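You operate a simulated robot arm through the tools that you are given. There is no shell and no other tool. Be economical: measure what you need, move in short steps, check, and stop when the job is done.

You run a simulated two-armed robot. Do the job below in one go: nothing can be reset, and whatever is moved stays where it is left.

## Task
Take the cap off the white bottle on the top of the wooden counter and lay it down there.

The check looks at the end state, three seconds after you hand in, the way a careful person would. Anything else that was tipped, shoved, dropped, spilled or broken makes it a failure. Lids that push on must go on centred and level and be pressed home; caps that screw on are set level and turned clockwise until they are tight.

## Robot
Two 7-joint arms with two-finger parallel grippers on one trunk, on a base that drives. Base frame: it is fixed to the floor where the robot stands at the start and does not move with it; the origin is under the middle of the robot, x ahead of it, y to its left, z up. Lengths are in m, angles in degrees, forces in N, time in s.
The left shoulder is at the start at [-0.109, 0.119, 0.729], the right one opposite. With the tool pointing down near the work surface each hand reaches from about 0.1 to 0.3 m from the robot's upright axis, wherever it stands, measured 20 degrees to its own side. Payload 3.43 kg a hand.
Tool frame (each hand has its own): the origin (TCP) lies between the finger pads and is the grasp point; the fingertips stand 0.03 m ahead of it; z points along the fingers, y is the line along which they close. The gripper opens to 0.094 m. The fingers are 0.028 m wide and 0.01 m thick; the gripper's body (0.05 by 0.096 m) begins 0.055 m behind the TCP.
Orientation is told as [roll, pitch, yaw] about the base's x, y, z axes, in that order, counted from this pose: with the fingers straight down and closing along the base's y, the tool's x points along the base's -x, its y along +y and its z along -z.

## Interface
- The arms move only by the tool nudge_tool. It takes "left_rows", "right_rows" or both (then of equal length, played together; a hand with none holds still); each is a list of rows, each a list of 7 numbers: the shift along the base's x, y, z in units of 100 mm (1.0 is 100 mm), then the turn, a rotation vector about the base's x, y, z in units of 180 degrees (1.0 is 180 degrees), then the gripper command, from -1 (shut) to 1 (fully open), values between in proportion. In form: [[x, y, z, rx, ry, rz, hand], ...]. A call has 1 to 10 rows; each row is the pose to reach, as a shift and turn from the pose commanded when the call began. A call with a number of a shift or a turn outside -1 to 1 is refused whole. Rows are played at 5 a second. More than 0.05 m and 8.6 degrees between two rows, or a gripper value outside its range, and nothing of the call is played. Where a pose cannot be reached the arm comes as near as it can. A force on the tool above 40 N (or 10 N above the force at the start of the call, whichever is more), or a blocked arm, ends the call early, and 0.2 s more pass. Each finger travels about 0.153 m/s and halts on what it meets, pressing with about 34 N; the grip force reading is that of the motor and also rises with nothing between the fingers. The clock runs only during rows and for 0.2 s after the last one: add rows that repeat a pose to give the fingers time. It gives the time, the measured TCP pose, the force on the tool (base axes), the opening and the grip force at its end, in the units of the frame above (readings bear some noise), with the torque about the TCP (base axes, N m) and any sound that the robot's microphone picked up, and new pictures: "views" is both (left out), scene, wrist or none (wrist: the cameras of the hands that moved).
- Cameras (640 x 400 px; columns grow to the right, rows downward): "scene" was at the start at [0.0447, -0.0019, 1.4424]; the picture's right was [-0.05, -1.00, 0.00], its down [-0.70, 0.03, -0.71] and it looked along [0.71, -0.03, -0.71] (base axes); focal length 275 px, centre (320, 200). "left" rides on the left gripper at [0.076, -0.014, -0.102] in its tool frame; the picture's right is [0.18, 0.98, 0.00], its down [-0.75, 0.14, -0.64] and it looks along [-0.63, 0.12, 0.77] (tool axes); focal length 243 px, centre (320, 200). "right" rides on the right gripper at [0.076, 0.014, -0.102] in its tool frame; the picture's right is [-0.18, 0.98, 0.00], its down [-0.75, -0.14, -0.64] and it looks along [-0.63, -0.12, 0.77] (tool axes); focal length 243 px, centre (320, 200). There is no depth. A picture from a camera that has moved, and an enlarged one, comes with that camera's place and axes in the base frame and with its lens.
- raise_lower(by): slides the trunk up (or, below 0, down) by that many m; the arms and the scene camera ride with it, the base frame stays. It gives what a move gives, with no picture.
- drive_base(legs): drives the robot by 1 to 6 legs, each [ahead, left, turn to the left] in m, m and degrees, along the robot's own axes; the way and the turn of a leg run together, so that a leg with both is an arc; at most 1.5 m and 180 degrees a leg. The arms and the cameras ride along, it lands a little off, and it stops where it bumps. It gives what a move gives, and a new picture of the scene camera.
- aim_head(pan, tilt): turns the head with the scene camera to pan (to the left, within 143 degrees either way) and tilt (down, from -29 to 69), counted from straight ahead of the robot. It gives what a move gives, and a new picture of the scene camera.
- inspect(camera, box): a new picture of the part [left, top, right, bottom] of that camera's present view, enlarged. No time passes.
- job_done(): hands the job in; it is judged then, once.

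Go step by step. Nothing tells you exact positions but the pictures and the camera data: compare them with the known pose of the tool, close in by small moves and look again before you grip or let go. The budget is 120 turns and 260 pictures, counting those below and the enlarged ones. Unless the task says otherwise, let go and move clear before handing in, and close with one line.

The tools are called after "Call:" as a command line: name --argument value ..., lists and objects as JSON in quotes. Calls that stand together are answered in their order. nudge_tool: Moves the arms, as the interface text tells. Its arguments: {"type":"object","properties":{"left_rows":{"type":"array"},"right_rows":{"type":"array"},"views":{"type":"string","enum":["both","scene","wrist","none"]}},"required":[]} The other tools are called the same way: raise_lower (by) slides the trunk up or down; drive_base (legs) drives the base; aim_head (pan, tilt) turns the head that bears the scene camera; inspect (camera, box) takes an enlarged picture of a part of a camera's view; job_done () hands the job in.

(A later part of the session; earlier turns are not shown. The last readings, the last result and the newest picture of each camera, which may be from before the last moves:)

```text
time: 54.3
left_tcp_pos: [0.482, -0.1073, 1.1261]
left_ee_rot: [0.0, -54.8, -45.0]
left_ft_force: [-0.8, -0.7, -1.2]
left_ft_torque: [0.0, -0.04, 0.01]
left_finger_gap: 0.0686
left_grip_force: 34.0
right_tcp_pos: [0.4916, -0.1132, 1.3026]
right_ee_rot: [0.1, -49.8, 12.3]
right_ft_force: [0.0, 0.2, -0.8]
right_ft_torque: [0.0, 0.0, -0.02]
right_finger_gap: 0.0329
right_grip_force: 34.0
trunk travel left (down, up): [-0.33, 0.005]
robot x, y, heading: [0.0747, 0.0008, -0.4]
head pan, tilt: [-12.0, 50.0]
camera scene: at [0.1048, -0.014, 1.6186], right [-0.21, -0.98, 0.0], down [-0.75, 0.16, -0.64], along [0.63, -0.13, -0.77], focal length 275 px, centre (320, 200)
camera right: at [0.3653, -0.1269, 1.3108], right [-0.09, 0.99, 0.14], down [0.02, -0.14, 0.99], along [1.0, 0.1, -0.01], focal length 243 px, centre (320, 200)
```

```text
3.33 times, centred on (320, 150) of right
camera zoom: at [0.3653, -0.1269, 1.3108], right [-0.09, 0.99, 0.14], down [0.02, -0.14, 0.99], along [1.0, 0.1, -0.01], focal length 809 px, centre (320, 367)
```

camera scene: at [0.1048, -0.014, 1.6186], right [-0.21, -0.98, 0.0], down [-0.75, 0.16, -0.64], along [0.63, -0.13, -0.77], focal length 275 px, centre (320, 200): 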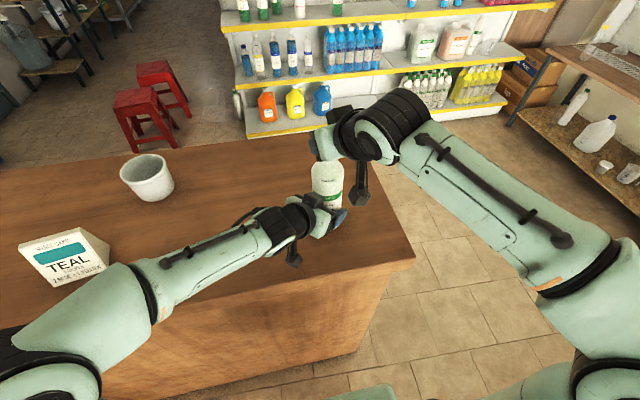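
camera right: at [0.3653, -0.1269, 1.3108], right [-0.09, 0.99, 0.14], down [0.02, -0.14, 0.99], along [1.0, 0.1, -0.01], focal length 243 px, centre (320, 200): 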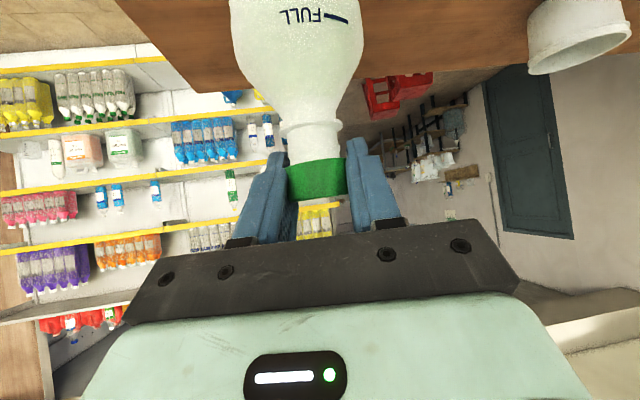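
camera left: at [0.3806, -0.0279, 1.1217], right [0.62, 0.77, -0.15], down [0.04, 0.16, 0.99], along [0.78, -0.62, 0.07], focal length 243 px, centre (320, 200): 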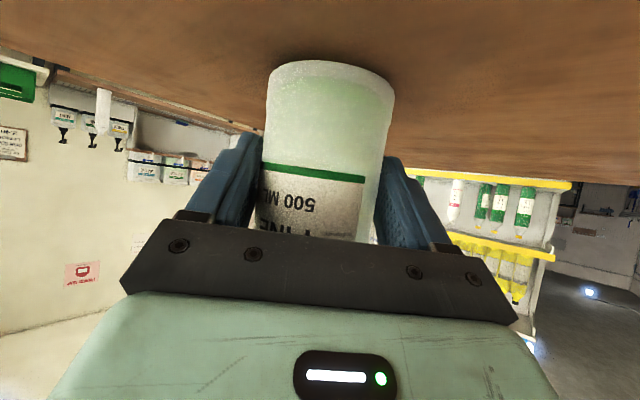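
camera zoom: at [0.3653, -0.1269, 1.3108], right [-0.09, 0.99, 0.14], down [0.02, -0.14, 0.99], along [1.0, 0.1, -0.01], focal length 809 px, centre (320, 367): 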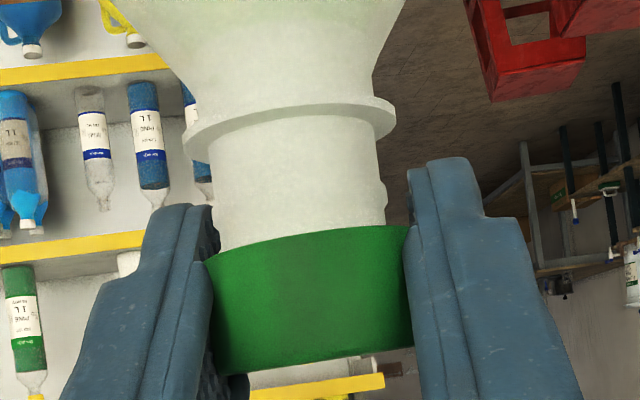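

Firm grip now (34 N). Lifting on, slowly at first, until it's clear of the neck.

Call:
nudge_tool --right_rows '[[0, 0, 0.04, 0, 0, 0, -1], [0, 0, 0.08, 0, 0, 0, -1], [0, 0, 0.12, 0, 0, 0, -1], [0, 0, 0.18, 0, 0, 0, -1], [0, 0, 0.26, 0, 0, 0, -1], [0, 0, 0.36, 0, 0, 0, -1]]' --views "both"

```text
time: 55.7
left_tcp_pos: [0.4808, -0.1078, 1.1255]
left_ee_rot: [0.0, -54.8, -45.0]
left_ft_force: [0.8, 0.2, -0.9]
left_ft_torque: [0.02, -0.02, 0.03]
left_finger_gap: 0.0688
left_grip_force: 34.1
right_tcp_pos: [0.4935, -0.1144, 1.3385]
right_ee_rot: [0.2, -49.9, 12.3]
right_ft_force: [0.4, 0.3, 0.1]
right_ft_torque: [0.0, -0.02, 0.03]
right_finger_gap: 0.0331
right_grip_force: 33.9
trunk travel left (down, up): [-0.33, 0.005]
robot x, y, heading: [0.0732, 0.0036, -0.2]
head pan, tilt: [-12.0, 50.0]
camera scene: at [0.1048, -0.014, 1.6186], right [-0.21, -0.98, 0.0], down [-0.75, 0.16, -0.64], along [0.63, -0.13, -0.77], focal length 275 px, centre (320, 200)
camera right: at [0.3652, -0.1266, 1.3467], right [-0.09, 0.99, 0.14], down [0.02, -0.14, 0.99], along [1.0, 0.1, -0.01], focal length 243 px, centre (320, 200)
```

scene: 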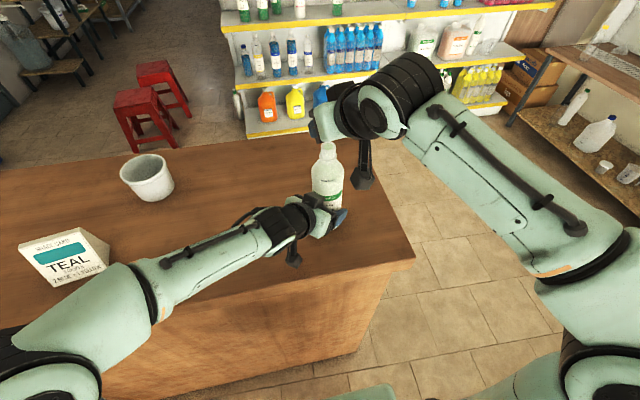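
right: 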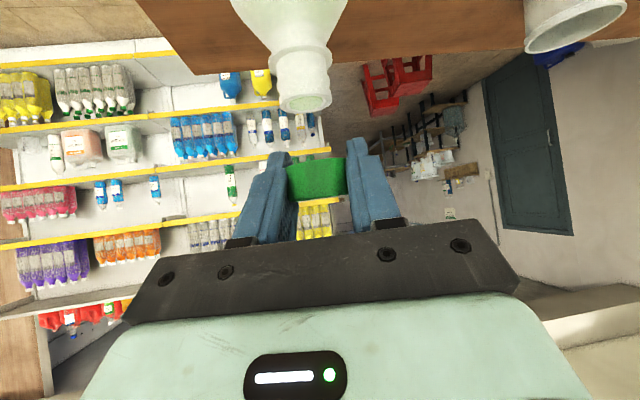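

The cap is off, but it sits deep in the fingers, so the fingertips would hit the counter before it does. I'll rest it loosely on the neck again, re-grip it nearer the fingertips with a steeper tool, and then carry it.

Call:
nudge_tool --right_rows '[[0, 0, -0.12, 0, 0, 0, -1], [0, 0, -0.24, 0, 0, 0, -1], [0, 0, -0.34, 0, 0, 0, -1], [0, 0, -0.4, 0, 0, 0, -1], [0, 0, -0.45, 0, 0, 0, -1]]' --views "wrist"

Call:
inspect --camera "right" --box '[240, 90, 400, 210]'

```text
time: 56.9
left_tcp_pos: [0.4822, -0.1067, 1.1253]
left_ee_rot: [0.0, -54.7, -44.7]
left_ft_force: [6.0, 0.1, -1.6]
left_ft_torque: [-0.21, 0.19, 0.08]
left_finger_gap: 0.0684
left_grip_force: 34.6
right_tcp_pos: [0.4928, -0.1134, 1.2935]
right_ee_rot: [0.1, -50.0, 12.1]
right_ft_force: [-6.2, -0.5, 2.6]
right_ft_torque: [0.21, 0.76, 0.01]
right_finger_gap: 0.0331
right_grip_force: 33.8
trunk travel left (down, up): [-0.33, 0.005]
robot x, y, heading: [0.0737, -0.001, -0.1]
head pan, tilt: [-12.0, 50.0]
camera right: at [0.3652, -0.1267, 1.302], right [-0.09, 0.99, 0.14], down [0.02, -0.14, 0.99], along [1.0, 0.1, -0.01], focal length 243 px, centre (320, 200)
```

right: 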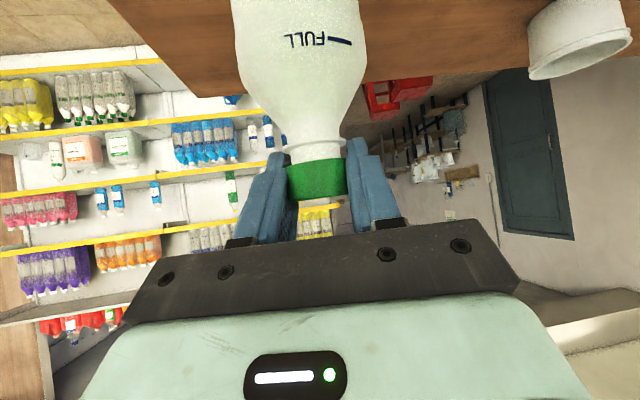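

```text
3.33 times, centred on (320, 150) of right
camera zoom: at [0.3652, -0.1267, 1.302], right [-0.09, 0.99, 0.14], down [0.02, -0.14, 0.99], along [1.0, 0.1, -0.01], focal length 809 px, centre (320, 367)
```

zoom: 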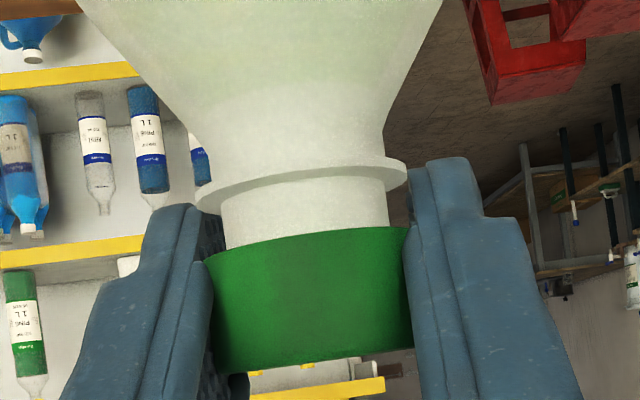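

It's in contact with the neck. I'll open the fingers and look.

Call:
nudge_tool --right_rows '[[-0.01, 0, 0, 0, 0, 0, -0.15], [-0.01, 0, 0, 0, 0, 0, 0.0], [-0.01, 0, 0, 0, 0, 0, 0.25], [-0.01, 0, 0, 0, 0, 0, 0.25]]' --views "none"

Call:
inspect --camera "right" --box '[240, 90, 400, 210]'

```text
time: 57.9
left_tcp_pos: [0.4811, -0.1063, 1.1262]
left_ee_rot: [0.0, -54.8, -44.9]
left_ft_force: [0.2, 0.0, -0.2]
left_ft_torque: [0.01, -0.01, -0.03]
left_finger_gap: 0.0683
left_grip_force: 34.0
right_tcp_pos: [0.4924, -0.113, 1.2943]
right_ee_rot: [0.1, -49.9, 12.2]
right_ft_force: [1.0, -0.6, -0.6]
right_ft_torque: [-0.01, 0.01, 0.03]
right_finger_gap: 0.0588
right_grip_force: 0.0
trunk travel left (down, up): [-0.33, 0.005]
robot x, y, heading: [0.0715, 0.0017, -0.4]
head pan, tilt: [-12.0, 50.0]
```

```text
3.33 times, centred on (320, 150) of right
camera zoom: at [0.3646, -0.1268, 1.3019], right [-0.09, 0.99, 0.14], down [0.02, -0.14, 0.99], along [1.0, 0.1, -0.01], focal length 809 px, centre (320, 367)
```

zoom: 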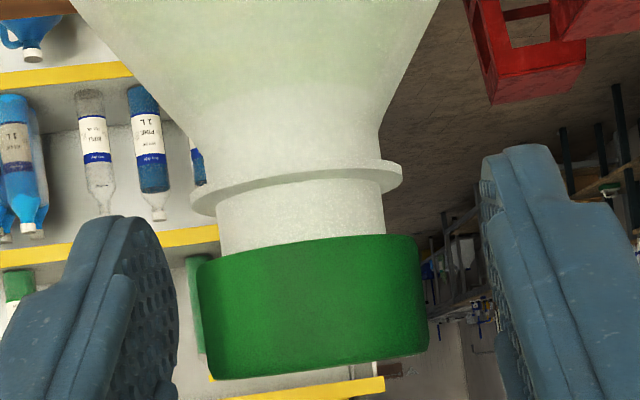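

The cap rests safely on the neck. Now I'll tilt the right tool to 40° and back it off so that only the fingertips straddle the cap.

Call:
nudge_tool --right_rows '[[-0.05, -0.01, 0.04, -0.0039, 0.0181, 0, 0.25], [-0.1, -0.025, 0.08, -0.0078, 0.0362, 0, 0.25], [-0.155, -0.04, 0.12, -0.0117, 0.0543, 0, 0.25], [-0.155, -0.04, 0.12, -0.0117, 0.0543, 0, 0.25]]' --views "both"

Call:
inspect --camera "right" --box '[220, 60, 420, 210]'

```text
time: 58.9
left_tcp_pos: [0.4814, -0.1062, 1.1266]
left_ee_rot: [0.0, -54.8, -44.9]
left_ft_force: [-0.6, -0.3, -0.8]
left_ft_torque: [-0.04, 0.01, -0.01]
left_finger_gap: 0.0685
left_grip_force: 33.6
right_tcp_pos: [0.4783, -0.1186, 1.3061]
right_ee_rot: [0.1, -39.9, 12.3]
right_ft_force: [0.5, -0.1, -0.1]
right_ft_torque: [-0.02, 0.0, 0.0]
right_finger_gap: 0.0586
right_grip_force: 0.0
trunk travel left (down, up): [-0.33, 0.005]
robot x, y, heading: [0.077, -0.0004, 0.1]
head pan, tilt: [-12.0, 50.0]
camera scene: at [0.1047, -0.014, 1.6186], right [-0.21, -0.98, 0.0], down [-0.75, 0.16, -0.64], along [0.63, -0.13, -0.77], focal length 275 px, centre (320, 200)
camera right: at [0.3522, -0.1301, 1.3357], right [-0.07, 0.99, 0.12], down [0.19, -0.1, 0.98], along [0.98, 0.09, -0.18], focal length 243 px, centre (320, 200)
```

scene: 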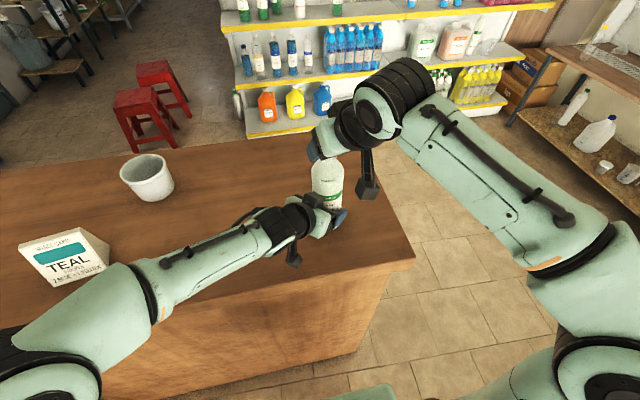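
right: 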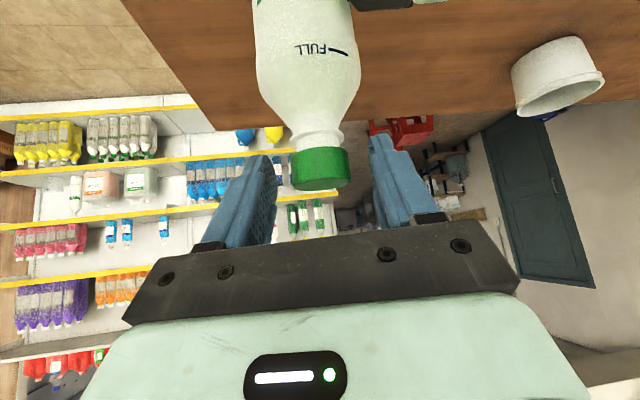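

```text
2.67 times, centred on (320, 135) of right
camera zoom: at [0.3522, -0.1301, 1.3357], right [-0.07, 0.99, 0.12], down [0.19, -0.1, 0.98], along [0.98, 0.09, -0.18], focal length 647 px, centre (320, 373)
```

zoom: 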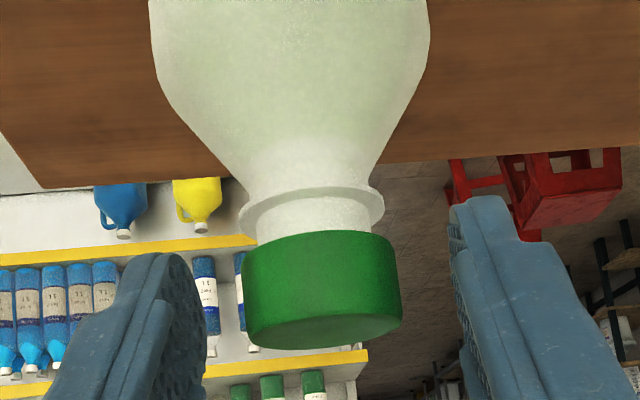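

The cap mid is 17 mm ahead of the TCP and centred. I'll back off 4 mm more, close and lift.

Call:
nudge_tool --right_rows '[[-0.025, -0.005, 0.03, 0, 0, 0, 0.25], [-0.025, -0.005, 0.03, 0, 0, 0, -0.2], [-0.025, -0.005, 0.03, 0, 0, 0, -0.6], [-0.025, -0.005, 0.03, 0, 0, 0, -1], [-0.025, -0.005, 0.03, 0, 0, 0, -1], [-0.025, -0.005, 0.03, 0, 0, 0, -1]]' --views "none"

Call:
nudge_tool --right_rows '[[0, 0, 0.05, 0, 0, 0, -1], [0, 0, 0.1, 0, 0, 0, -1], [0, 0, 0.16, 0, 0, 0, -1], [0, 0, 0.24, 0, 0, 0, -1], [0, 0, 0.34, 0, 0, 0, -1]]' --views "both"

```text
time: 60.3
left_tcp_pos: [0.4813, -0.1073, 1.1253]
left_ee_rot: [-0.2, -54.7, -44.9]
left_ft_force: [-0.1, 1.6, 0.6]
left_ft_torque: [-0.45, -0.03, 0.04]
left_finger_gap: 0.0685
left_grip_force: 33.8
right_tcp_pos: [0.4742, -0.1176, 1.3089]
right_ee_rot: [0.1, -39.9, 12.2]
right_ft_force: [-0.2, -2.2, 0.1]
right_ft_torque: [0.04, 0.03, -0.03]
right_finger_gap: 0.0311
right_grip_force: 34.0
trunk travel left (down, up): [-0.33, 0.005]
robot x, y, heading: [0.073, 0.0005, 0.1]
head pan, tilt: [-12.0, 50.0]
```

```text
time: 61.5
left_tcp_pos: [0.4836, -0.1085, 1.1292]
left_ee_rot: [0.0, -55.6, -44.9]
left_ft_force: [-1.8, 1.3, 33.8]
left_ft_torque: [-0.23, -0.14, -0.03]
left_finger_gap: 0.0686
left_grip_force: 33.9
right_tcp_pos: [0.4743, -0.1188, 1.3396]
right_ee_rot: [-0.2, -39.4, 12.5]
right_ft_force: [1.5, -0.5, -34.0]
right_ft_torque: [-0.15, 0.17, 0.04]
right_finger_gap: 0.0314
right_grip_force: 34.5
trunk travel left (down, up): [-0.33, 0.005]
robot x, y, heading: [0.0774, -0.0016, 0.2]
head pan, tilt: [-12.0, 50.0]
camera scene: at [0.1048, -0.014, 1.6186], right [-0.21, -0.98, 0.0], down [-0.75, 0.16, -0.64], along [0.63, -0.13, -0.77], focal length 275 px, centre (320, 200)
camera right: at [0.3498, -0.1302, 1.371], right [-0.07, 0.99, 0.12], down [0.2, -0.1, 0.97], along [0.98, 0.09, -0.19], focal length 243 px, centre (320, 200)
```

scene: 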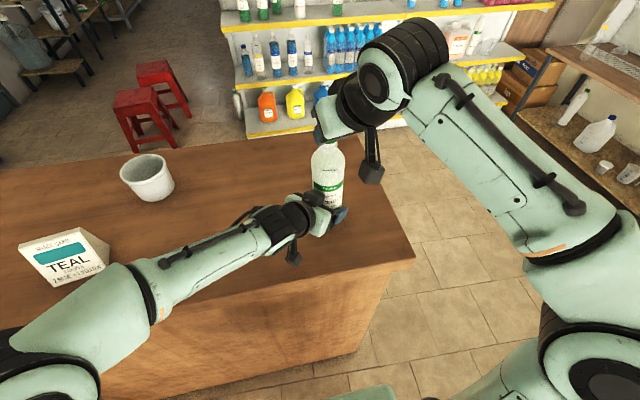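
right: 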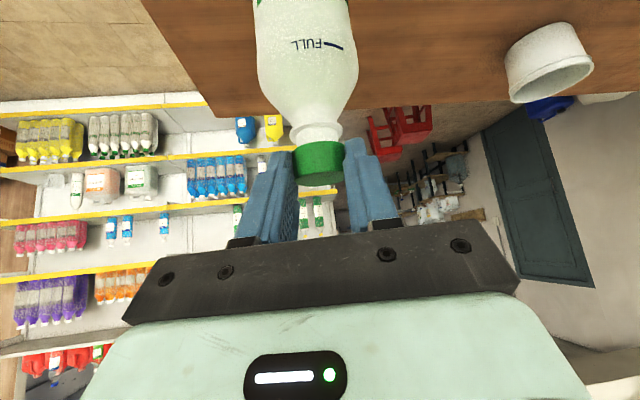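

The force jumped to 34 N and the bottle rose with the cap, so the cap must have caught on the neck again. I'll look at how far the bottle rose before undoing it.

Call:
inspect --camera "left" --box '[0, 0, 640, 400]'

Call:
inspect --camera "scene" --box '[280, 110, 400, 250]'

Call:
inspect --camera "right" --box '[240, 90, 400, 210]'

```text
1.00 times, centred on (320, 200) of left (not enlarged: the box is as wide or as high as the picture)
camera zoom: at [0.3823, -0.0287, 1.1251], right [0.62, 0.77, -0.15], down [0.03, 0.17, 0.98], along [0.78, -0.62, 0.09], focal length 243 px, centre (320, 200)
```

zoom: 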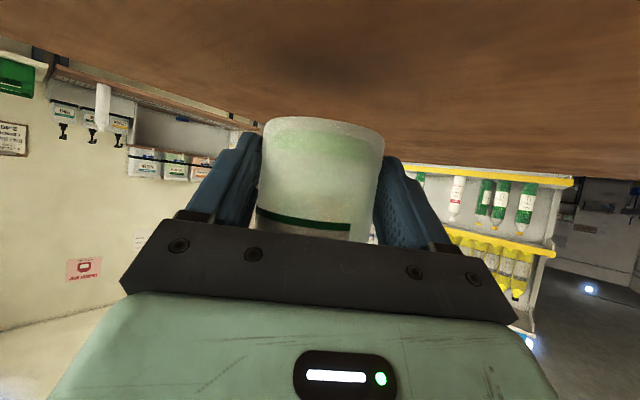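

```text
2.86 times, centred on (340, 180) of scene
camera zoom: at [0.1048, -0.014, 1.6186], right [-0.21, -0.98, 0.0], down [-0.75, 0.16, -0.64], along [0.63, -0.13, -0.77], focal length 787 px, centre (263, 257)
```

zoom: 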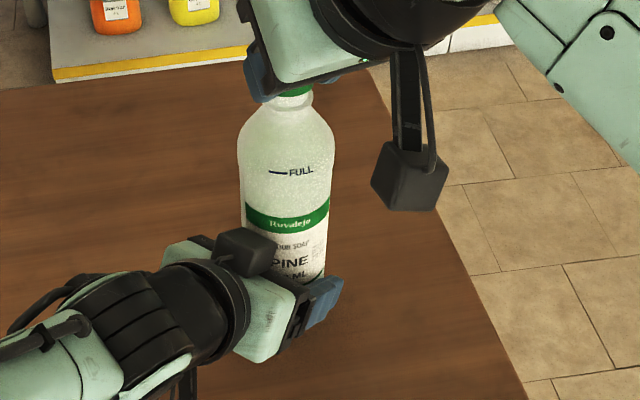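

```text
3.33 times, centred on (320, 150) of right
camera zoom: at [0.3498, -0.1302, 1.371], right [-0.07, 0.99, 0.12], down [0.2, -0.1, 0.97], along [0.98, 0.09, -0.19], focal length 809 px, centre (320, 367)
```

zoom: 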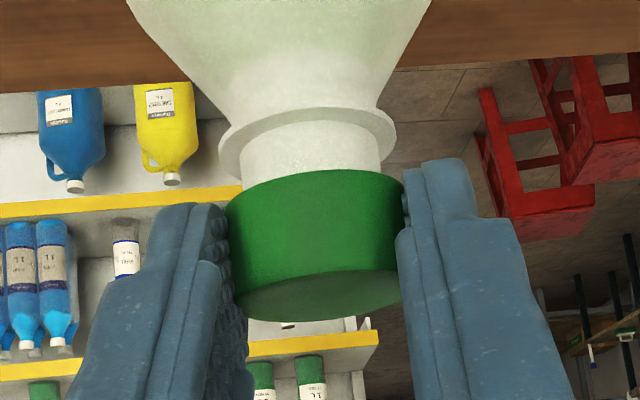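

The bottle slid up about 27 mm in the left grip and its base is about 30 mm off the counter, with the cap caught on the thread again. I'll lower both hands together so the bottle stands again.

Call:
nudge_tool --left_rows '[[0, 0, -0.05, 0, 0, 0, -0.5], [0, 0, -0.1, 0, 0, 0, -0.5], [0, 0, -0.15, 0, 0, 0, -0.5], [0, 0, -0.2, 0, 0, 0, -0.5], [0, 0, -0.24, 0, 0, 0, -0.5]]' --right_rows '[[0, 0, -0.06, 0, 0, 0, -1], [0, 0, -0.12, 0, 0, 0, -1], [0, 0, -0.18, 0, 0, 0, -1], [0, 0, -0.23, 0, 0, 0, -1], [0, 0, -0.28, 0, 0, 0, -1]]' --views "both"

```text
time: 62.7
left_tcp_pos: [0.4844, -0.108, 1.1027]
left_ee_rot: [0.0, -55.2, -44.8]
left_ft_force: [1.0, 2.8, 25.0]
left_ft_torque: [-0.6, -0.19, 0.03]
left_finger_gap: 0.0683
left_grip_force: 33.9
right_tcp_pos: [0.4747, -0.118, 1.3128]
right_ee_rot: [-0.1, -39.6, 12.3]
right_ft_force: [0.1, -2.5, -25.7]
right_ft_torque: [-0.15, 0.5, 0.0]
right_finger_gap: 0.0313
right_grip_force: 34.4
trunk travel left (down, up): [-0.33, 0.005]
robot x, y, heading: [0.0728, 0.0024, -0.1]
head pan, tilt: [-12.0, 50.0]
camera scene: at [0.1047, -0.0141, 1.6186], right [-0.21, -0.98, 0.0], down [-0.75, 0.16, -0.64], along [0.63, -0.13, -0.77], focal length 275 px, centre (320, 200)
camera right: at [0.3496, -0.1306, 1.3437], right [-0.07, 0.99, 0.12], down [0.2, -0.1, 0.98], along [0.98, 0.09, -0.19], focal length 243 px, centre (320, 200)
camera left: at [0.3821, -0.0283, 1.0988], right [0.62, 0.77, -0.15], down [0.03, 0.17, 0.99], along [0.78, -0.61, 0.08], focal length 243 px, centre (320, 200)
```

scene: 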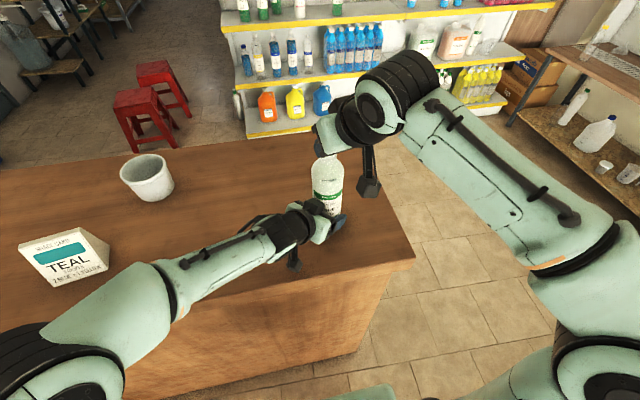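
right: 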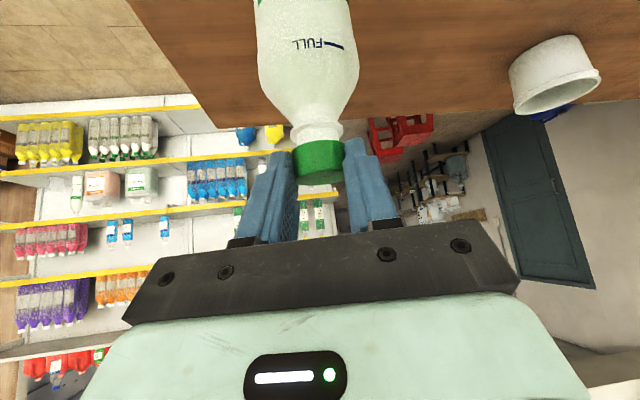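
left: 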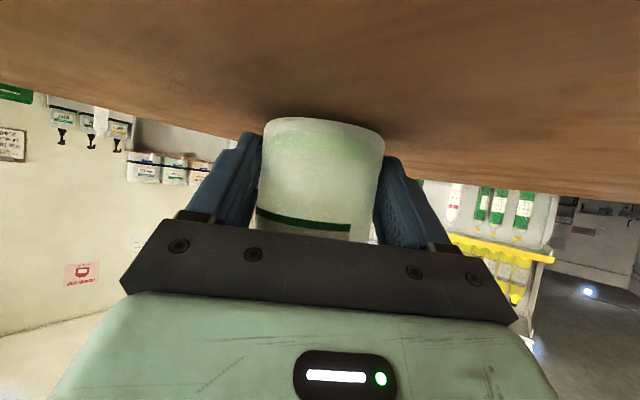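

Nearly down, but the hands still pull against each other. I'll lower the right a little more than the left to release that.

Call:
nudge_tool --left_rows '[[0, 0, -0.01, 0, 0, 0, -0.5], [0, 0, -0.02, 0, 0, 0, -0.5], [0, 0, -0.02, 0, 0, 0, -0.5]]' --right_rows '[[0, 0, -0.03, 0, 0, 0, -1], [0, 0, -0.05, 0, 0, 0, -1], [0, 0, -0.07, 0, 0, 0, -1]]' --views "none"

Call:
inspect --camera "left" --box '[200, 60, 440, 210]'

```text
time: 63.5
left_tcp_pos: [0.4838, -0.1068, 1.102]
left_ee_rot: [0.0, -55.1, -44.9]
left_ft_force: [6.4, 0.4, 23.3]
left_ft_torque: [-0.43, -0.14, 0.01]
left_finger_gap: 0.0684
left_grip_force: 34.4
right_tcp_pos: [0.4742, -0.1179, 1.3106]
right_ee_rot: [0.1, -40.3, 12.3]
right_ft_force: [-4.5, -1.7, -6.2]
right_ft_torque: [-0.24, 0.51, -0.06]
right_finger_gap: 0.031
right_grip_force: 34.6
trunk travel left (down, up): [-0.33, 0.005]
robot x, y, heading: [0.0774, 0.0018, 0.1]
head pan, tilt: [-12.0, 50.0]
```

```text
2.67 times, centred on (320, 135) of left
camera zoom: at [0.3817, -0.0281, 1.0966], right [0.62, 0.77, -0.15], down [0.03, 0.17, 0.99], along [0.79, -0.61, 0.08], focal length 647 px, centre (320, 373)
```

zoom: 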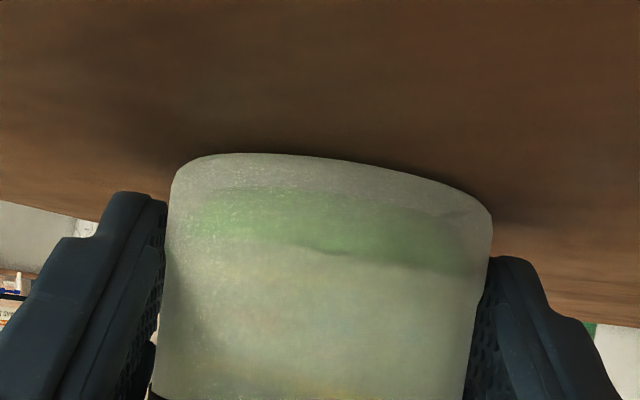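

The left and right forces now differ, so the bottle's base is on the counter. I'll relieve the left hand's downward push slightly.

Call:
nudge_tool --left_rows '[[0, 0, 0.02, 0, 0, 0, -0.5], [0, 0, 0.035, 0, 0, 0, -0.5], [0, 0, 0.035, 0, 0, 0, -0.5]]' --right_rows '[[0, 0, -0.01, 0, 0, 0, -1], [0, 0, -0.01, 0, 0, 0, -1], [0, 0, -0.01, 0, 0, 0, -1]]' --views "none"

```text
time: 64.3
left_tcp_pos: [0.4817, -0.106, 1.1019]
left_ee_rot: [-0.1, -54.6, -44.8]
left_ft_force: [14.1, -2.5, 7.2]
left_ft_torque: [-0.46, 0.69, 0.03]
left_finger_gap: 0.0682
left_grip_force: 34.0
right_tcp_pos: [0.4736, -0.1182, 1.3098]
right_ee_rot: [0.2, -40.3, 12.3]
right_ft_force: [-8.5, -0.8, 9.6]
right_ft_torque: [0.08, 0.24, -0.01]
right_finger_gap: 0.0315
right_grip_force: 34.0
trunk travel left (down, up): [-0.33, 0.005]
robot x, y, heading: [0.0764, 0.0014, -0.1]
head pan, tilt: [-12.0, 50.0]
```

The bottle stands on the counter. I'll open the right fingers to let the stresses settle and check that the bottle and cap are upright.

Call:
nudge_tool --right_rows '[[0, 0, 0.01, 0, 0, 0, -0.15], [0, 0, 0.01, 0, 0, 0, 0.25], [0, 0, 0.01, 0, 0, 0, 0.25]]' --views "both"

Call:
inspect --camera "right" --box '[220, 60, 420, 210]'

Call:
inspect --camera "scene" --box '[280, 110, 400, 250]'

```text
time: 65.1
left_tcp_pos: [0.4806, -0.1078, 1.1003]
left_ee_rot: [-0.1, -54.8, -45.0]
left_ft_force: [-0.8, 0.4, 2.6]
left_ft_torque: [-0.04, -0.06, -0.02]
left_finger_gap: 0.0682
left_grip_force: 34.3
right_tcp_pos: [0.4739, -0.1182, 1.3088]
right_ee_rot: [0.1, -40.0, 12.4]
right_ft_force: [-0.6, 0.7, 0.2]
right_ft_torque: [-0.02, 0.01, -0.04]
right_finger_gap: 0.0587
right_grip_force: 0.0
trunk travel left (down, up): [-0.33, 0.005]
robot x, y, heading: [0.0725, -0.0007, -0.4]
head pan, tilt: [-12.0, 50.0]
camera scene: at [0.1041, -0.0141, 1.6186], right [-0.21, -0.98, 0.0], down [-0.75, 0.16, -0.64], along [0.63, -0.13, -0.77], focal length 275 px, centre (320, 200)
camera right: at [0.3495, -0.1311, 1.3379], right [-0.07, 0.99, 0.12], down [0.19, -0.1, 0.98], along [0.98, 0.09, -0.18], focal length 243 px, centre (320, 200)
```

scene: 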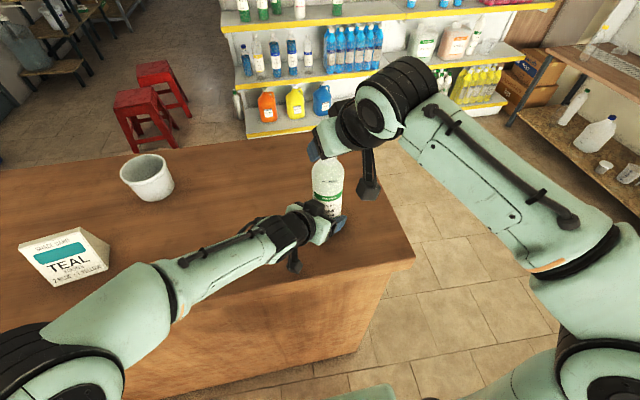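
right: 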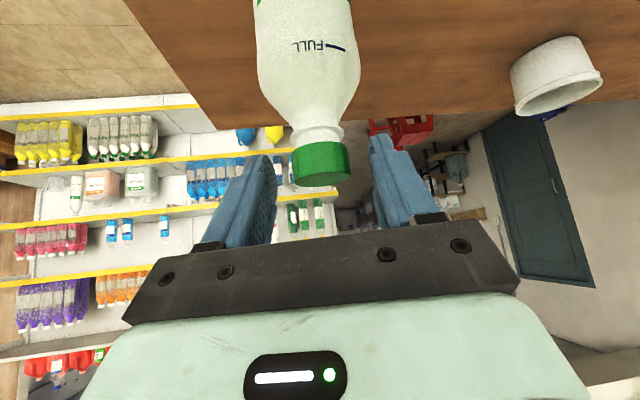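

```text
2.67 times, centred on (320, 135) of right
camera zoom: at [0.3495, -0.1311, 1.3379], right [-0.07, 0.99, 0.12], down [0.19, -0.1, 0.98], along [0.98, 0.09, -0.18], focal length 647 px, centre (320, 373)
```

zoom: 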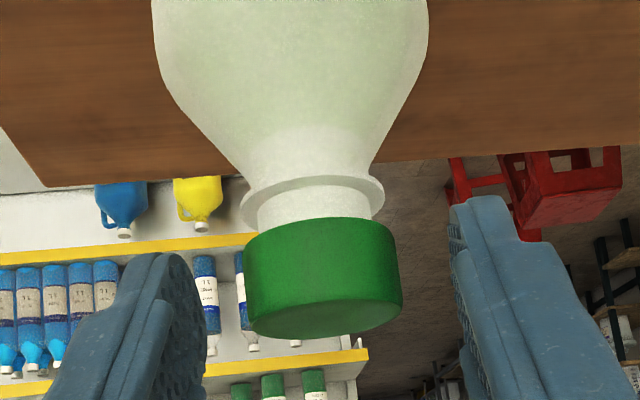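

```text
2.86 times, centred on (340, 180) of scene
camera zoom: at [0.1041, -0.0141, 1.6186], right [-0.21, -0.98, 0.0], down [-0.75, 0.16, -0.64], along [0.63, -0.13, -0.77], focal length 787 px, centre (263, 257)
```

zoom: 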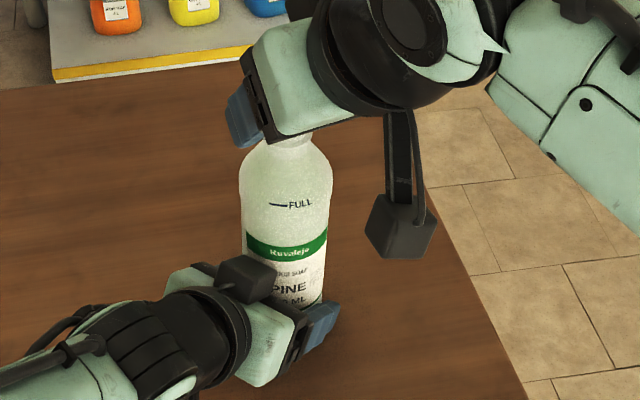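

Upright and unstressed. I'll grip the cap with the fingertips, turn 68° counter-clockwise about its axis, and this time lift without letting go.

Call:
nudge_tool --right_rows '[[0, 0, 0, 0, 0, 0, -0.5], [0, 0, 0, 0, 0, 0, -1], [0.006, -0.019, 0.001, 0, 0, 0.0472, -1], [0.014, -0.037, 0.002, 0, 0, 0.0944, -1], [0.025, -0.054, 0.003, 0, 0, 0.1417, -1], [0.039, -0.069, 0.004, 0, 0, 0.1889, -1], [0.054, -0.082, 0.005, 0, 0, 0.2361, -1], [0.071, -0.092, 0.006, 0, 0, 0.2833, -1], [0.09, -0.099, 0.007, 0, 0, 0.3306, -1], [0.109, -0.104, 0.008, 0, 0, 0.3778, -1]]' --views "wrist"

Call:
inspect --camera "right" --box '[220, 60, 420, 210]'

```text
time: 67.3
left_tcp_pos: [0.4812, -0.1083, 1.1019]
left_ee_rot: [-0.1, -54.8, -45.0]
left_ft_force: [-9.8, 8.7, -3.0]
left_ft_torque: [-1.58, -1.85, 0.75]
left_finger_gap: 0.0685
left_grip_force: 34.2
right_tcp_pos: [0.4874, -0.1277, 1.308]
right_ee_rot: [-0.1, -40.0, 80.3]
right_ft_force: [9.7, -8.7, 2.1]
right_ft_torque: [-0.16, -0.15, -0.91]
right_finger_gap: 0.0321
right_grip_force: 33.3
trunk travel left (down, up): [-0.33, 0.005]
robot x, y, heading: [0.0786, 0.0002, -0.0]
head pan, tilt: [-12.0, 50.0]
camera right: at [0.4518, -0.2486, 1.3383], right [-0.95, 0.3, 0.12], down [0.17, 0.14, 0.98], along [0.28, 0.94, -0.18], focal length 243 px, centre (320, 200)
```

right: 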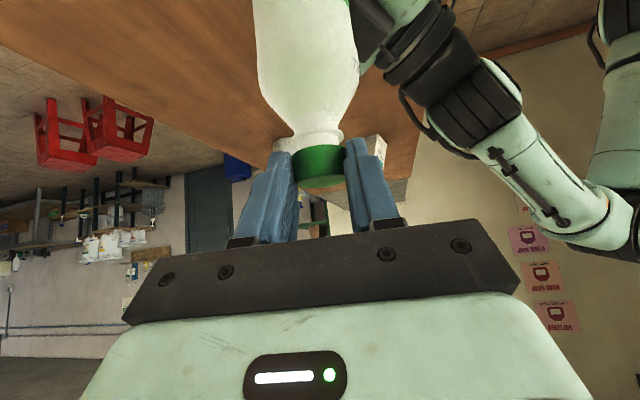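

```text
2.67 times, centred on (320, 135) of right
camera zoom: at [0.4518, -0.2486, 1.3383], right [-0.95, 0.3, 0.12], down [0.17, 0.14, 0.98], along [0.28, 0.94, -0.18], focal length 647 px, centre (320, 373)
```

zoom: 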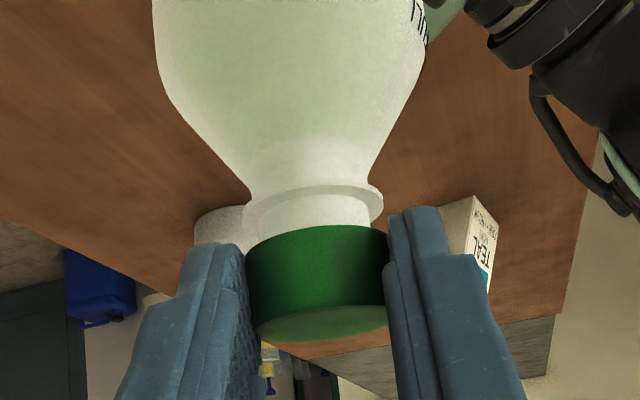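

The torque rose to about 0.9 N·m, so the fingertip grip isn't turning the cap cleanly. I'll open, swing back to the earlier deep grasp pose that worked, and look.

Call:
nudge_tool --right_rows '[[0, 0, 0, 0, 0, 0, 0.25], [0, 0, 0, 0, 0, 0, 0.25], [-0.019, 0.005, 0, 0, 0, -0.0472, 0.25], [-0.038, 0.012, 0, 0, 0, -0.0944, 0.25], [-0.055, 0.022, 0, 0, 0, -0.1417, 0.25], [-0.07, 0.035, 0, 0, 0, -0.1889, 0.25], [-0.084, 0.05, 0, 0, 0, -0.2361, 0.25], [-0.095, 0.067, 0, 0, 0, -0.2833, 0.25], [-0.103, 0.085, 0, 0, 0, -0.3306, 0.25], [-0.109, 0.104, 0, 0, 0, -0.3778, 0.25]]' --views "both"

Call:
inspect --camera "right" --box '[220, 60, 420, 210]'

Call:
inspect --camera "left" --box '[200, 60, 440, 260]'

```text
time: 69.5
left_tcp_pos: [0.4815, -0.1067, 1.102]
left_ee_rot: [-0.1, -54.8, -44.9]
left_ft_force: [-0.6, -0.4, -0.2]
left_ft_torque: [-0.01, 0.02, 0.03]
left_finger_gap: 0.0685
left_grip_force: 33.8
right_tcp_pos: [0.4746, -0.1167, 1.3073]
right_ee_rot: [0.0, -39.9, 12.3]
right_ft_force: [0.6, 0.2, -0.2]
right_ft_torque: [-0.01, 0.0, 0.0]
right_finger_gap: 0.059
right_grip_force: 0.1
trunk travel left (down, up): [-0.33, 0.005]
robot x, y, heading: [0.0736, -0.0028, 0.1]
head pan, tilt: [-12.0, 50.0]
camera scene: at [0.1048, -0.0136, 1.6186], right [-0.21, -0.98, 0.0], down [-0.75, 0.16, -0.64], along [0.63, -0.13, -0.77], focal length 275 px, centre (320, 200)
camera right: at [0.35, -0.1301, 1.3386], right [-0.07, 0.99, 0.12], down [0.19, -0.1, 0.98], along [0.98, 0.09, -0.18], focal length 243 px, centre (320, 200)
```

scene: 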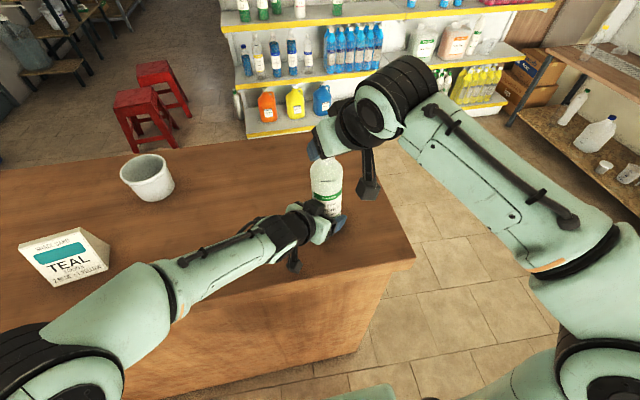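
right: 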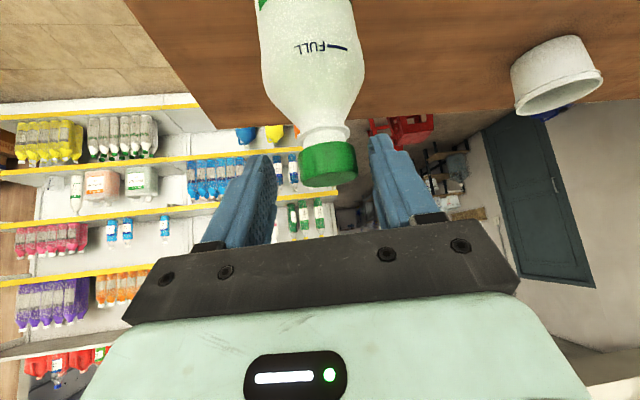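

```text
2.67 times, centred on (320, 135) of right
camera zoom: at [0.35, -0.1301, 1.3386], right [-0.07, 0.99, 0.12], down [0.19, -0.1, 0.98], along [0.98, 0.09, -0.18], focal length 647 px, centre (320, 373)
```

zoom: 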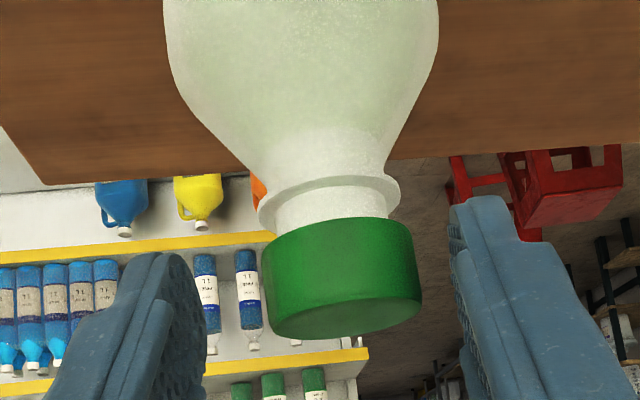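

```text
2.00 times, centred on (320, 160) of left
camera zoom: at [0.3807, -0.0275, 1.0983], right [0.62, 0.77, -0.15], down [0.04, 0.16, 0.99], along [0.78, -0.62, 0.07], focal length 485 px, centre (320, 280)
```

zoom: 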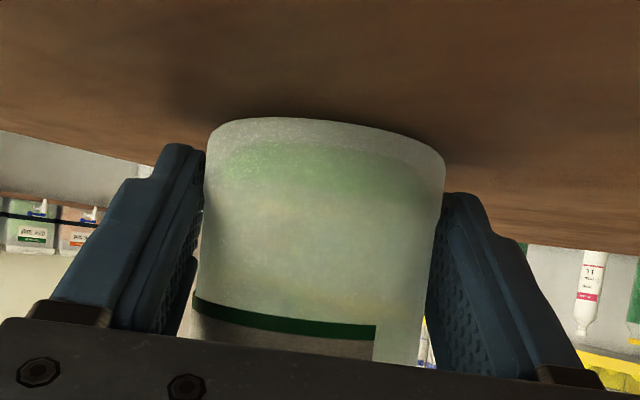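

The cap now sits near (0.484, -0.111, 1.292). I'll return to the deep 50° grasp around it, staying open, and check.

Call:
nudge_tool --right_rows '[[-0.01, 0.04, 0, 0, 0, 0, 0.25], [0.03, 0.055, -0.04, 0.0039, -0.0181, 0, 0.25], [0.06, 0.06, -0.08, 0.0078, -0.0362, 0, 0.25], [0.093, 0.065, -0.115, 0.0117, -0.0543, 0, 0.25], [0.093, 0.065, -0.115, 0.0117, -0.0543, 0, 0.25]]' --views "none"

Call:
inspect --camera "right" --box '[240, 90, 400, 210]'

```text
time: 70.7
left_tcp_pos: [0.482, -0.1071, 1.1041]
left_ee_rot: [-0.1, -54.9, -44.9]
left_ft_force: [-0.3, 0.1, 0.0]
left_ft_torque: [-0.03, 0.0, 0.0]
left_finger_gap: 0.0683
left_grip_force: 34.1
right_tcp_pos: [0.4839, -0.112, 1.2982]
right_ee_rot: [0.1, -49.9, 12.1]
right_ft_force: [0.0, 0.4, 0.3]
right_ft_torque: [0.01, 0.03, -0.03]
right_finger_gap: 0.059
right_grip_force: 0.0
trunk travel left (down, up): [-0.33, 0.005]
robot x, y, heading: [0.0777, -0.0045, 0.2]
head pan, tilt: [-12.0, 50.0]
```

```text
3.33 times, centred on (320, 150) of right
camera zoom: at [0.356, -0.125, 1.3055], right [-0.09, 0.99, 0.14], down [0.02, -0.14, 0.99], along [1.0, 0.1, -0.01], focal length 809 px, centre (320, 367)
```

zoom: 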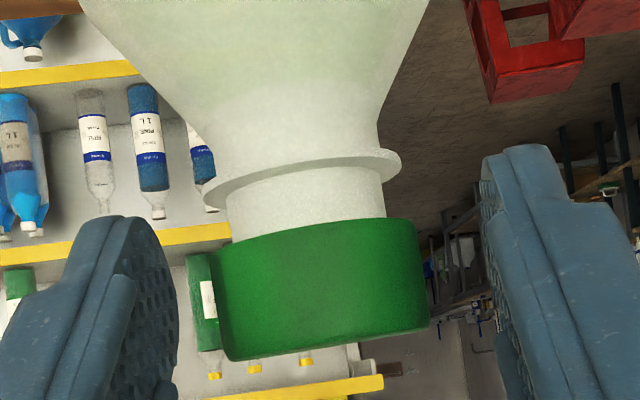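

The cap is visibly loose and slightly lopsided on the neck, so last time the fingertips had probably caught the neck ring. I'll grip it deep as before and lift.

Call:
nudge_tool --right_rows '[[0, 0, 0, 0, 0, 0, -0.15], [0, 0, 0, 0, 0, 0, -0.4], [0, 0, 0, 0, 0, 0, -1], [0, 0, 0, 0, 0, 0, -1], [0, 0, 0.02, 0, 0, 0, -1], [0, 0, 0.04, 0, 0, 0, -1], [0, 0, 0.06, 0, 0, 0, -1]]' --views "none"

Call:
inspect --camera "right" --box '[240, 90, 400, 210]'

```text
time: 72.3
left_tcp_pos: [0.4817, -0.1094, 1.1052]
left_ee_rot: [-0.1, -55.2, -44.8]
left_ft_force: [-0.4, 1.5, 13.3]
left_ft_torque: [-0.24, 0.35, 0.03]
left_finger_gap: 0.0683
left_grip_force: 34.3
right_tcp_pos: [0.4845, -0.1116, 1.3015]
right_ee_rot: [0.1, -49.6, 12.3]
right_ft_force: [0.0, -2.3, -14.5]
right_ft_torque: [-0.27, -0.3, -0.03]
right_finger_gap: 0.0325
right_grip_force: 34.3
trunk travel left (down, up): [-0.33, 0.005]
robot x, y, heading: [0.0756, -0.0023, -0.0]
head pan, tilt: [-12.0, 50.0]
```

```text
3.33 times, centred on (320, 150) of right
camera zoom: at [0.356, -0.1248, 1.31], right [-0.09, 0.99, 0.14], down [0.03, -0.14, 0.99], along [1.0, 0.1, -0.02], focal length 809 px, centre (320, 367)
```

zoom: 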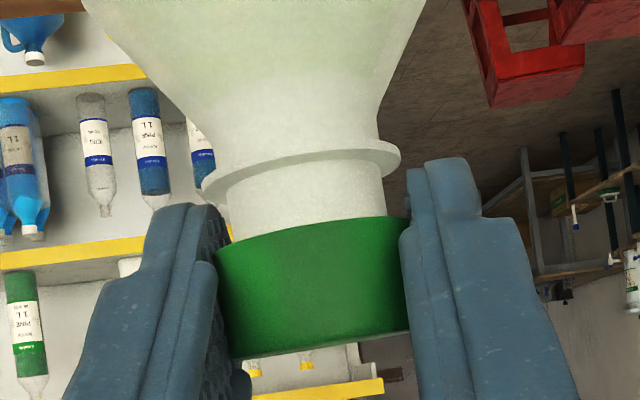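

It still holds at 14 N, so it has caught on the thread. I'll ease the pull and turn counter-clockwise with this deep grasp, reading the torque.

Call:
nudge_tool --right_rows '[[0, 0, -0.03, 0, 0, 0, -1], [0, 0, -0.05, 0, 0, 0, -1], [0, 0, -0.05, 0, 0, 0.0472, -1], [0, 0, -0.049, 0, 0, 0.0944, -1], [0, 0, -0.048, 0, 0, 0.1417, -1], [0, 0, -0.047, 0, 0, 0.1889, -1]]' --views "none"

Call:
nudge_tool --right_rows '[[0, 0, 0.001, 0, 0, 0.0472, -1], [0, 0, 0.002, 0, 0, 0.0944, -1], [0, 0, 0.003, 0, 0, 0.1417, -1], [0, 0, 0.004, 0, 0, 0.1889, -1]]' --views "wrist"

Call:
inspect --camera "right" --box '[240, 90, 400, 210]'

```text
time: 73.7
left_tcp_pos: [0.4806, -0.1075, 1.1013]
left_ee_rot: [0.2, -54.7, -45.2]
left_ft_force: [-4.2, 11.1, 1.1]
left_ft_torque: [-1.26, -1.03, 0.55]
left_finger_gap: 0.0683
left_grip_force: 34.2
right_tcp_pos: [0.4844, -0.1122, 1.3004]
right_ee_rot: [-0.3, -50.0, 46.3]
right_ft_force: [5.2, -9.3, 0.6]
right_ft_torque: [-0.77, -0.02, -0.55]
right_finger_gap: 0.0322
right_grip_force: 34.1
trunk travel left (down, up): [-0.33, 0.005]
robot x, y, heading: [0.0732, 0.0009, 0.2]
head pan, tilt: [-12.0, 50.0]
```

```text
time: 74.7
left_tcp_pos: [0.4806, -0.1078, 1.1013]
left_ee_rot: [0.1, -54.8, -45.4]
left_ft_force: [-17.1, 12.9, -6.4]
left_ft_torque: [-2.0, -2.93, 0.84]
left_finger_gap: 0.0675
left_grip_force: 33.8
right_tcp_pos: [0.4865, -0.113, 1.299]
right_ee_rot: [-0.3, -50.1, 80.4]
right_ft_force: [17.9, -10.6, 5.3]
right_ft_torque: [-0.34, -0.59, -0.87]
right_finger_gap: 0.0322
right_grip_force: 34.6
trunk travel left (down, up): [-0.33, 0.005]
robot x, y, heading: [0.0767, -0.0048, -0.1]
head pan, tilt: [-12.0, 50.0]
camera right: at [0.4499, -0.2352, 1.3069], right [-0.95, 0.29, 0.14], down [0.13, -0.03, 0.99], along [0.29, 0.96, -0.01], focal length 243 px, centre (320, 200)
```

right: 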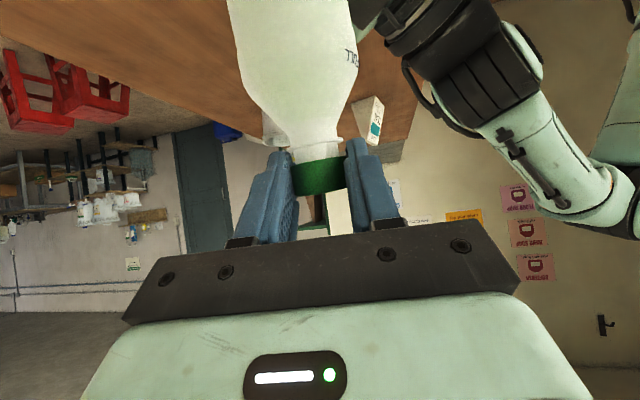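

```text
3.33 times, centred on (320, 150) of right
camera zoom: at [0.4499, -0.2352, 1.3069], right [-0.95, 0.29, 0.14], down [0.13, -0.03, 0.99], along [0.29, 0.96, -0.01], focal length 809 px, centre (320, 367)
```

zoom: 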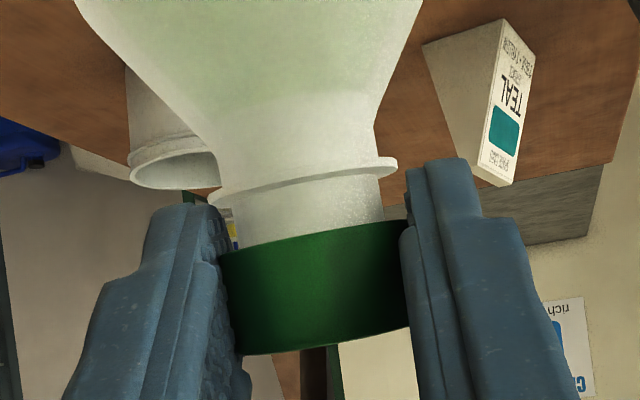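

The bottle is turning with the cap now, so the cap is wedged. I'll release it, back the right hand away, and take a proper look at it from both cameras.

Call:
nudge_tool --right_rows '[[0, 0, 0, 0, 0, 0, 0.25], [0, 0, 0, 0, 0, 0, 1], [-0.05, -0.2, 0.16, 0, 0, 0, 1], [-0.1, -0.4, 0.33, 0, 0, 0, 1], [-0.12, -0.6, 0.5, 0, 0, 0, 1], [-0.15, -0.85, 0.6, 0, 0, 0, 1]]' --views "both"

Call:
inspect --camera "right" --box '[250, 50, 390, 150]'

Call:
inspect --camera "scene" --box '[290, 130, 370, 180]'

```text
time: 76.1
left_tcp_pos: [0.4819, -0.1083, 1.1014]
left_ee_rot: [0.0, -54.8, -45.0]
left_ft_force: [-0.1, 0.0, -0.8]
left_ft_torque: [0.01, 0.02, 0.0]
left_finger_gap: 0.0671
left_grip_force: 33.9
right_tcp_pos: [0.4686, -0.1971, 1.3581]
right_ee_rot: [0.1, -49.8, 80.3]
right_ft_force: [0.8, -0.4, -0.2]
right_ft_torque: [0.0, -0.03, 0.03]
right_finger_gap: 0.094
right_grip_force: 0.0
trunk travel left (down, up): [-0.33, 0.005]
robot x, y, heading: [0.0739, -0.0052, 0.3]
head pan, tilt: [-12.0, 50.0]
camera scene: at [0.105, -0.0148, 1.6186], right [-0.21, -0.98, 0.0], down [-0.75, 0.16, -0.64], along [0.63, -0.13, -0.77], focal length 275 px, centre (320, 200)
camera right: at [0.4331, -0.3204, 1.3663], right [-0.95, 0.28, 0.14], down [0.14, -0.03, 0.99], along [0.28, 0.96, -0.01], focal length 243 px, centre (320, 200)
```

scene: 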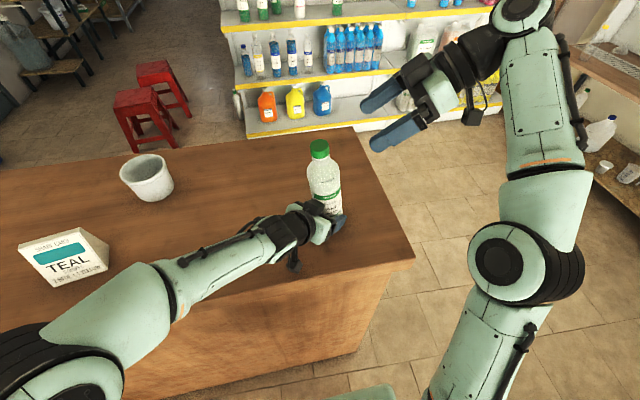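
right: 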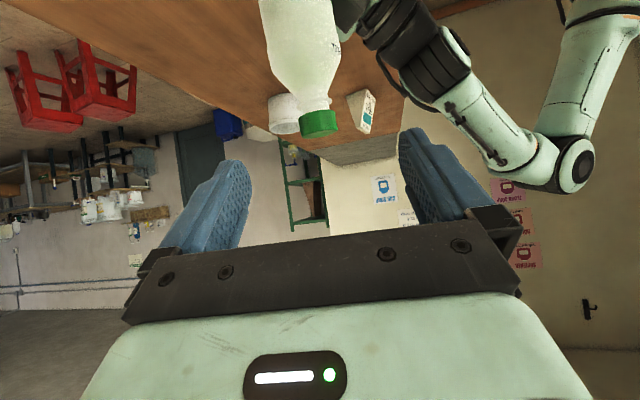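

```text
4.00 times, centred on (320, 100) of right
camera zoom: at [0.4331, -0.3204, 1.3663], right [-0.95, 0.28, 0.14], down [0.14, -0.03, 0.99], along [0.28, 0.96, -0.01], focal length 970 px, centre (320, 600)
```

zoom: 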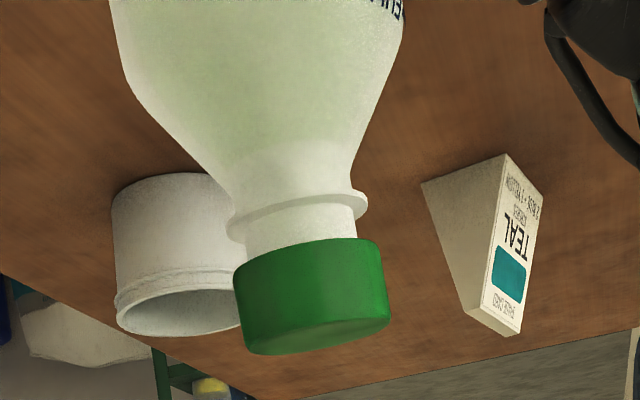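

```text
8.00 times, centred on (330, 155) of scene
camera zoom: at [0.105, -0.0148, 1.6186], right [-0.21, -0.98, 0.0], down [-0.75, 0.16, -0.64], along [0.63, -0.13, -0.77], focal length 2203 px, centre (240, 560)
```

zoom: 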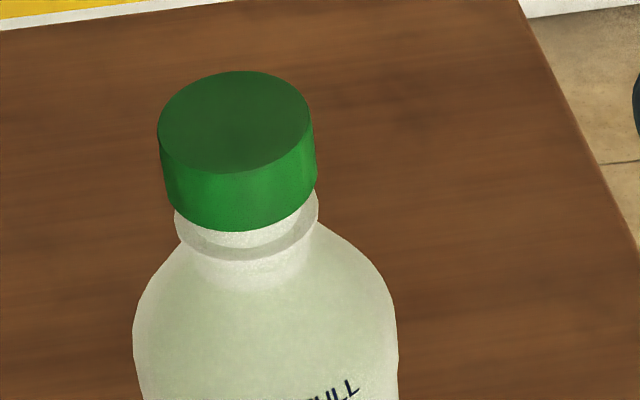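

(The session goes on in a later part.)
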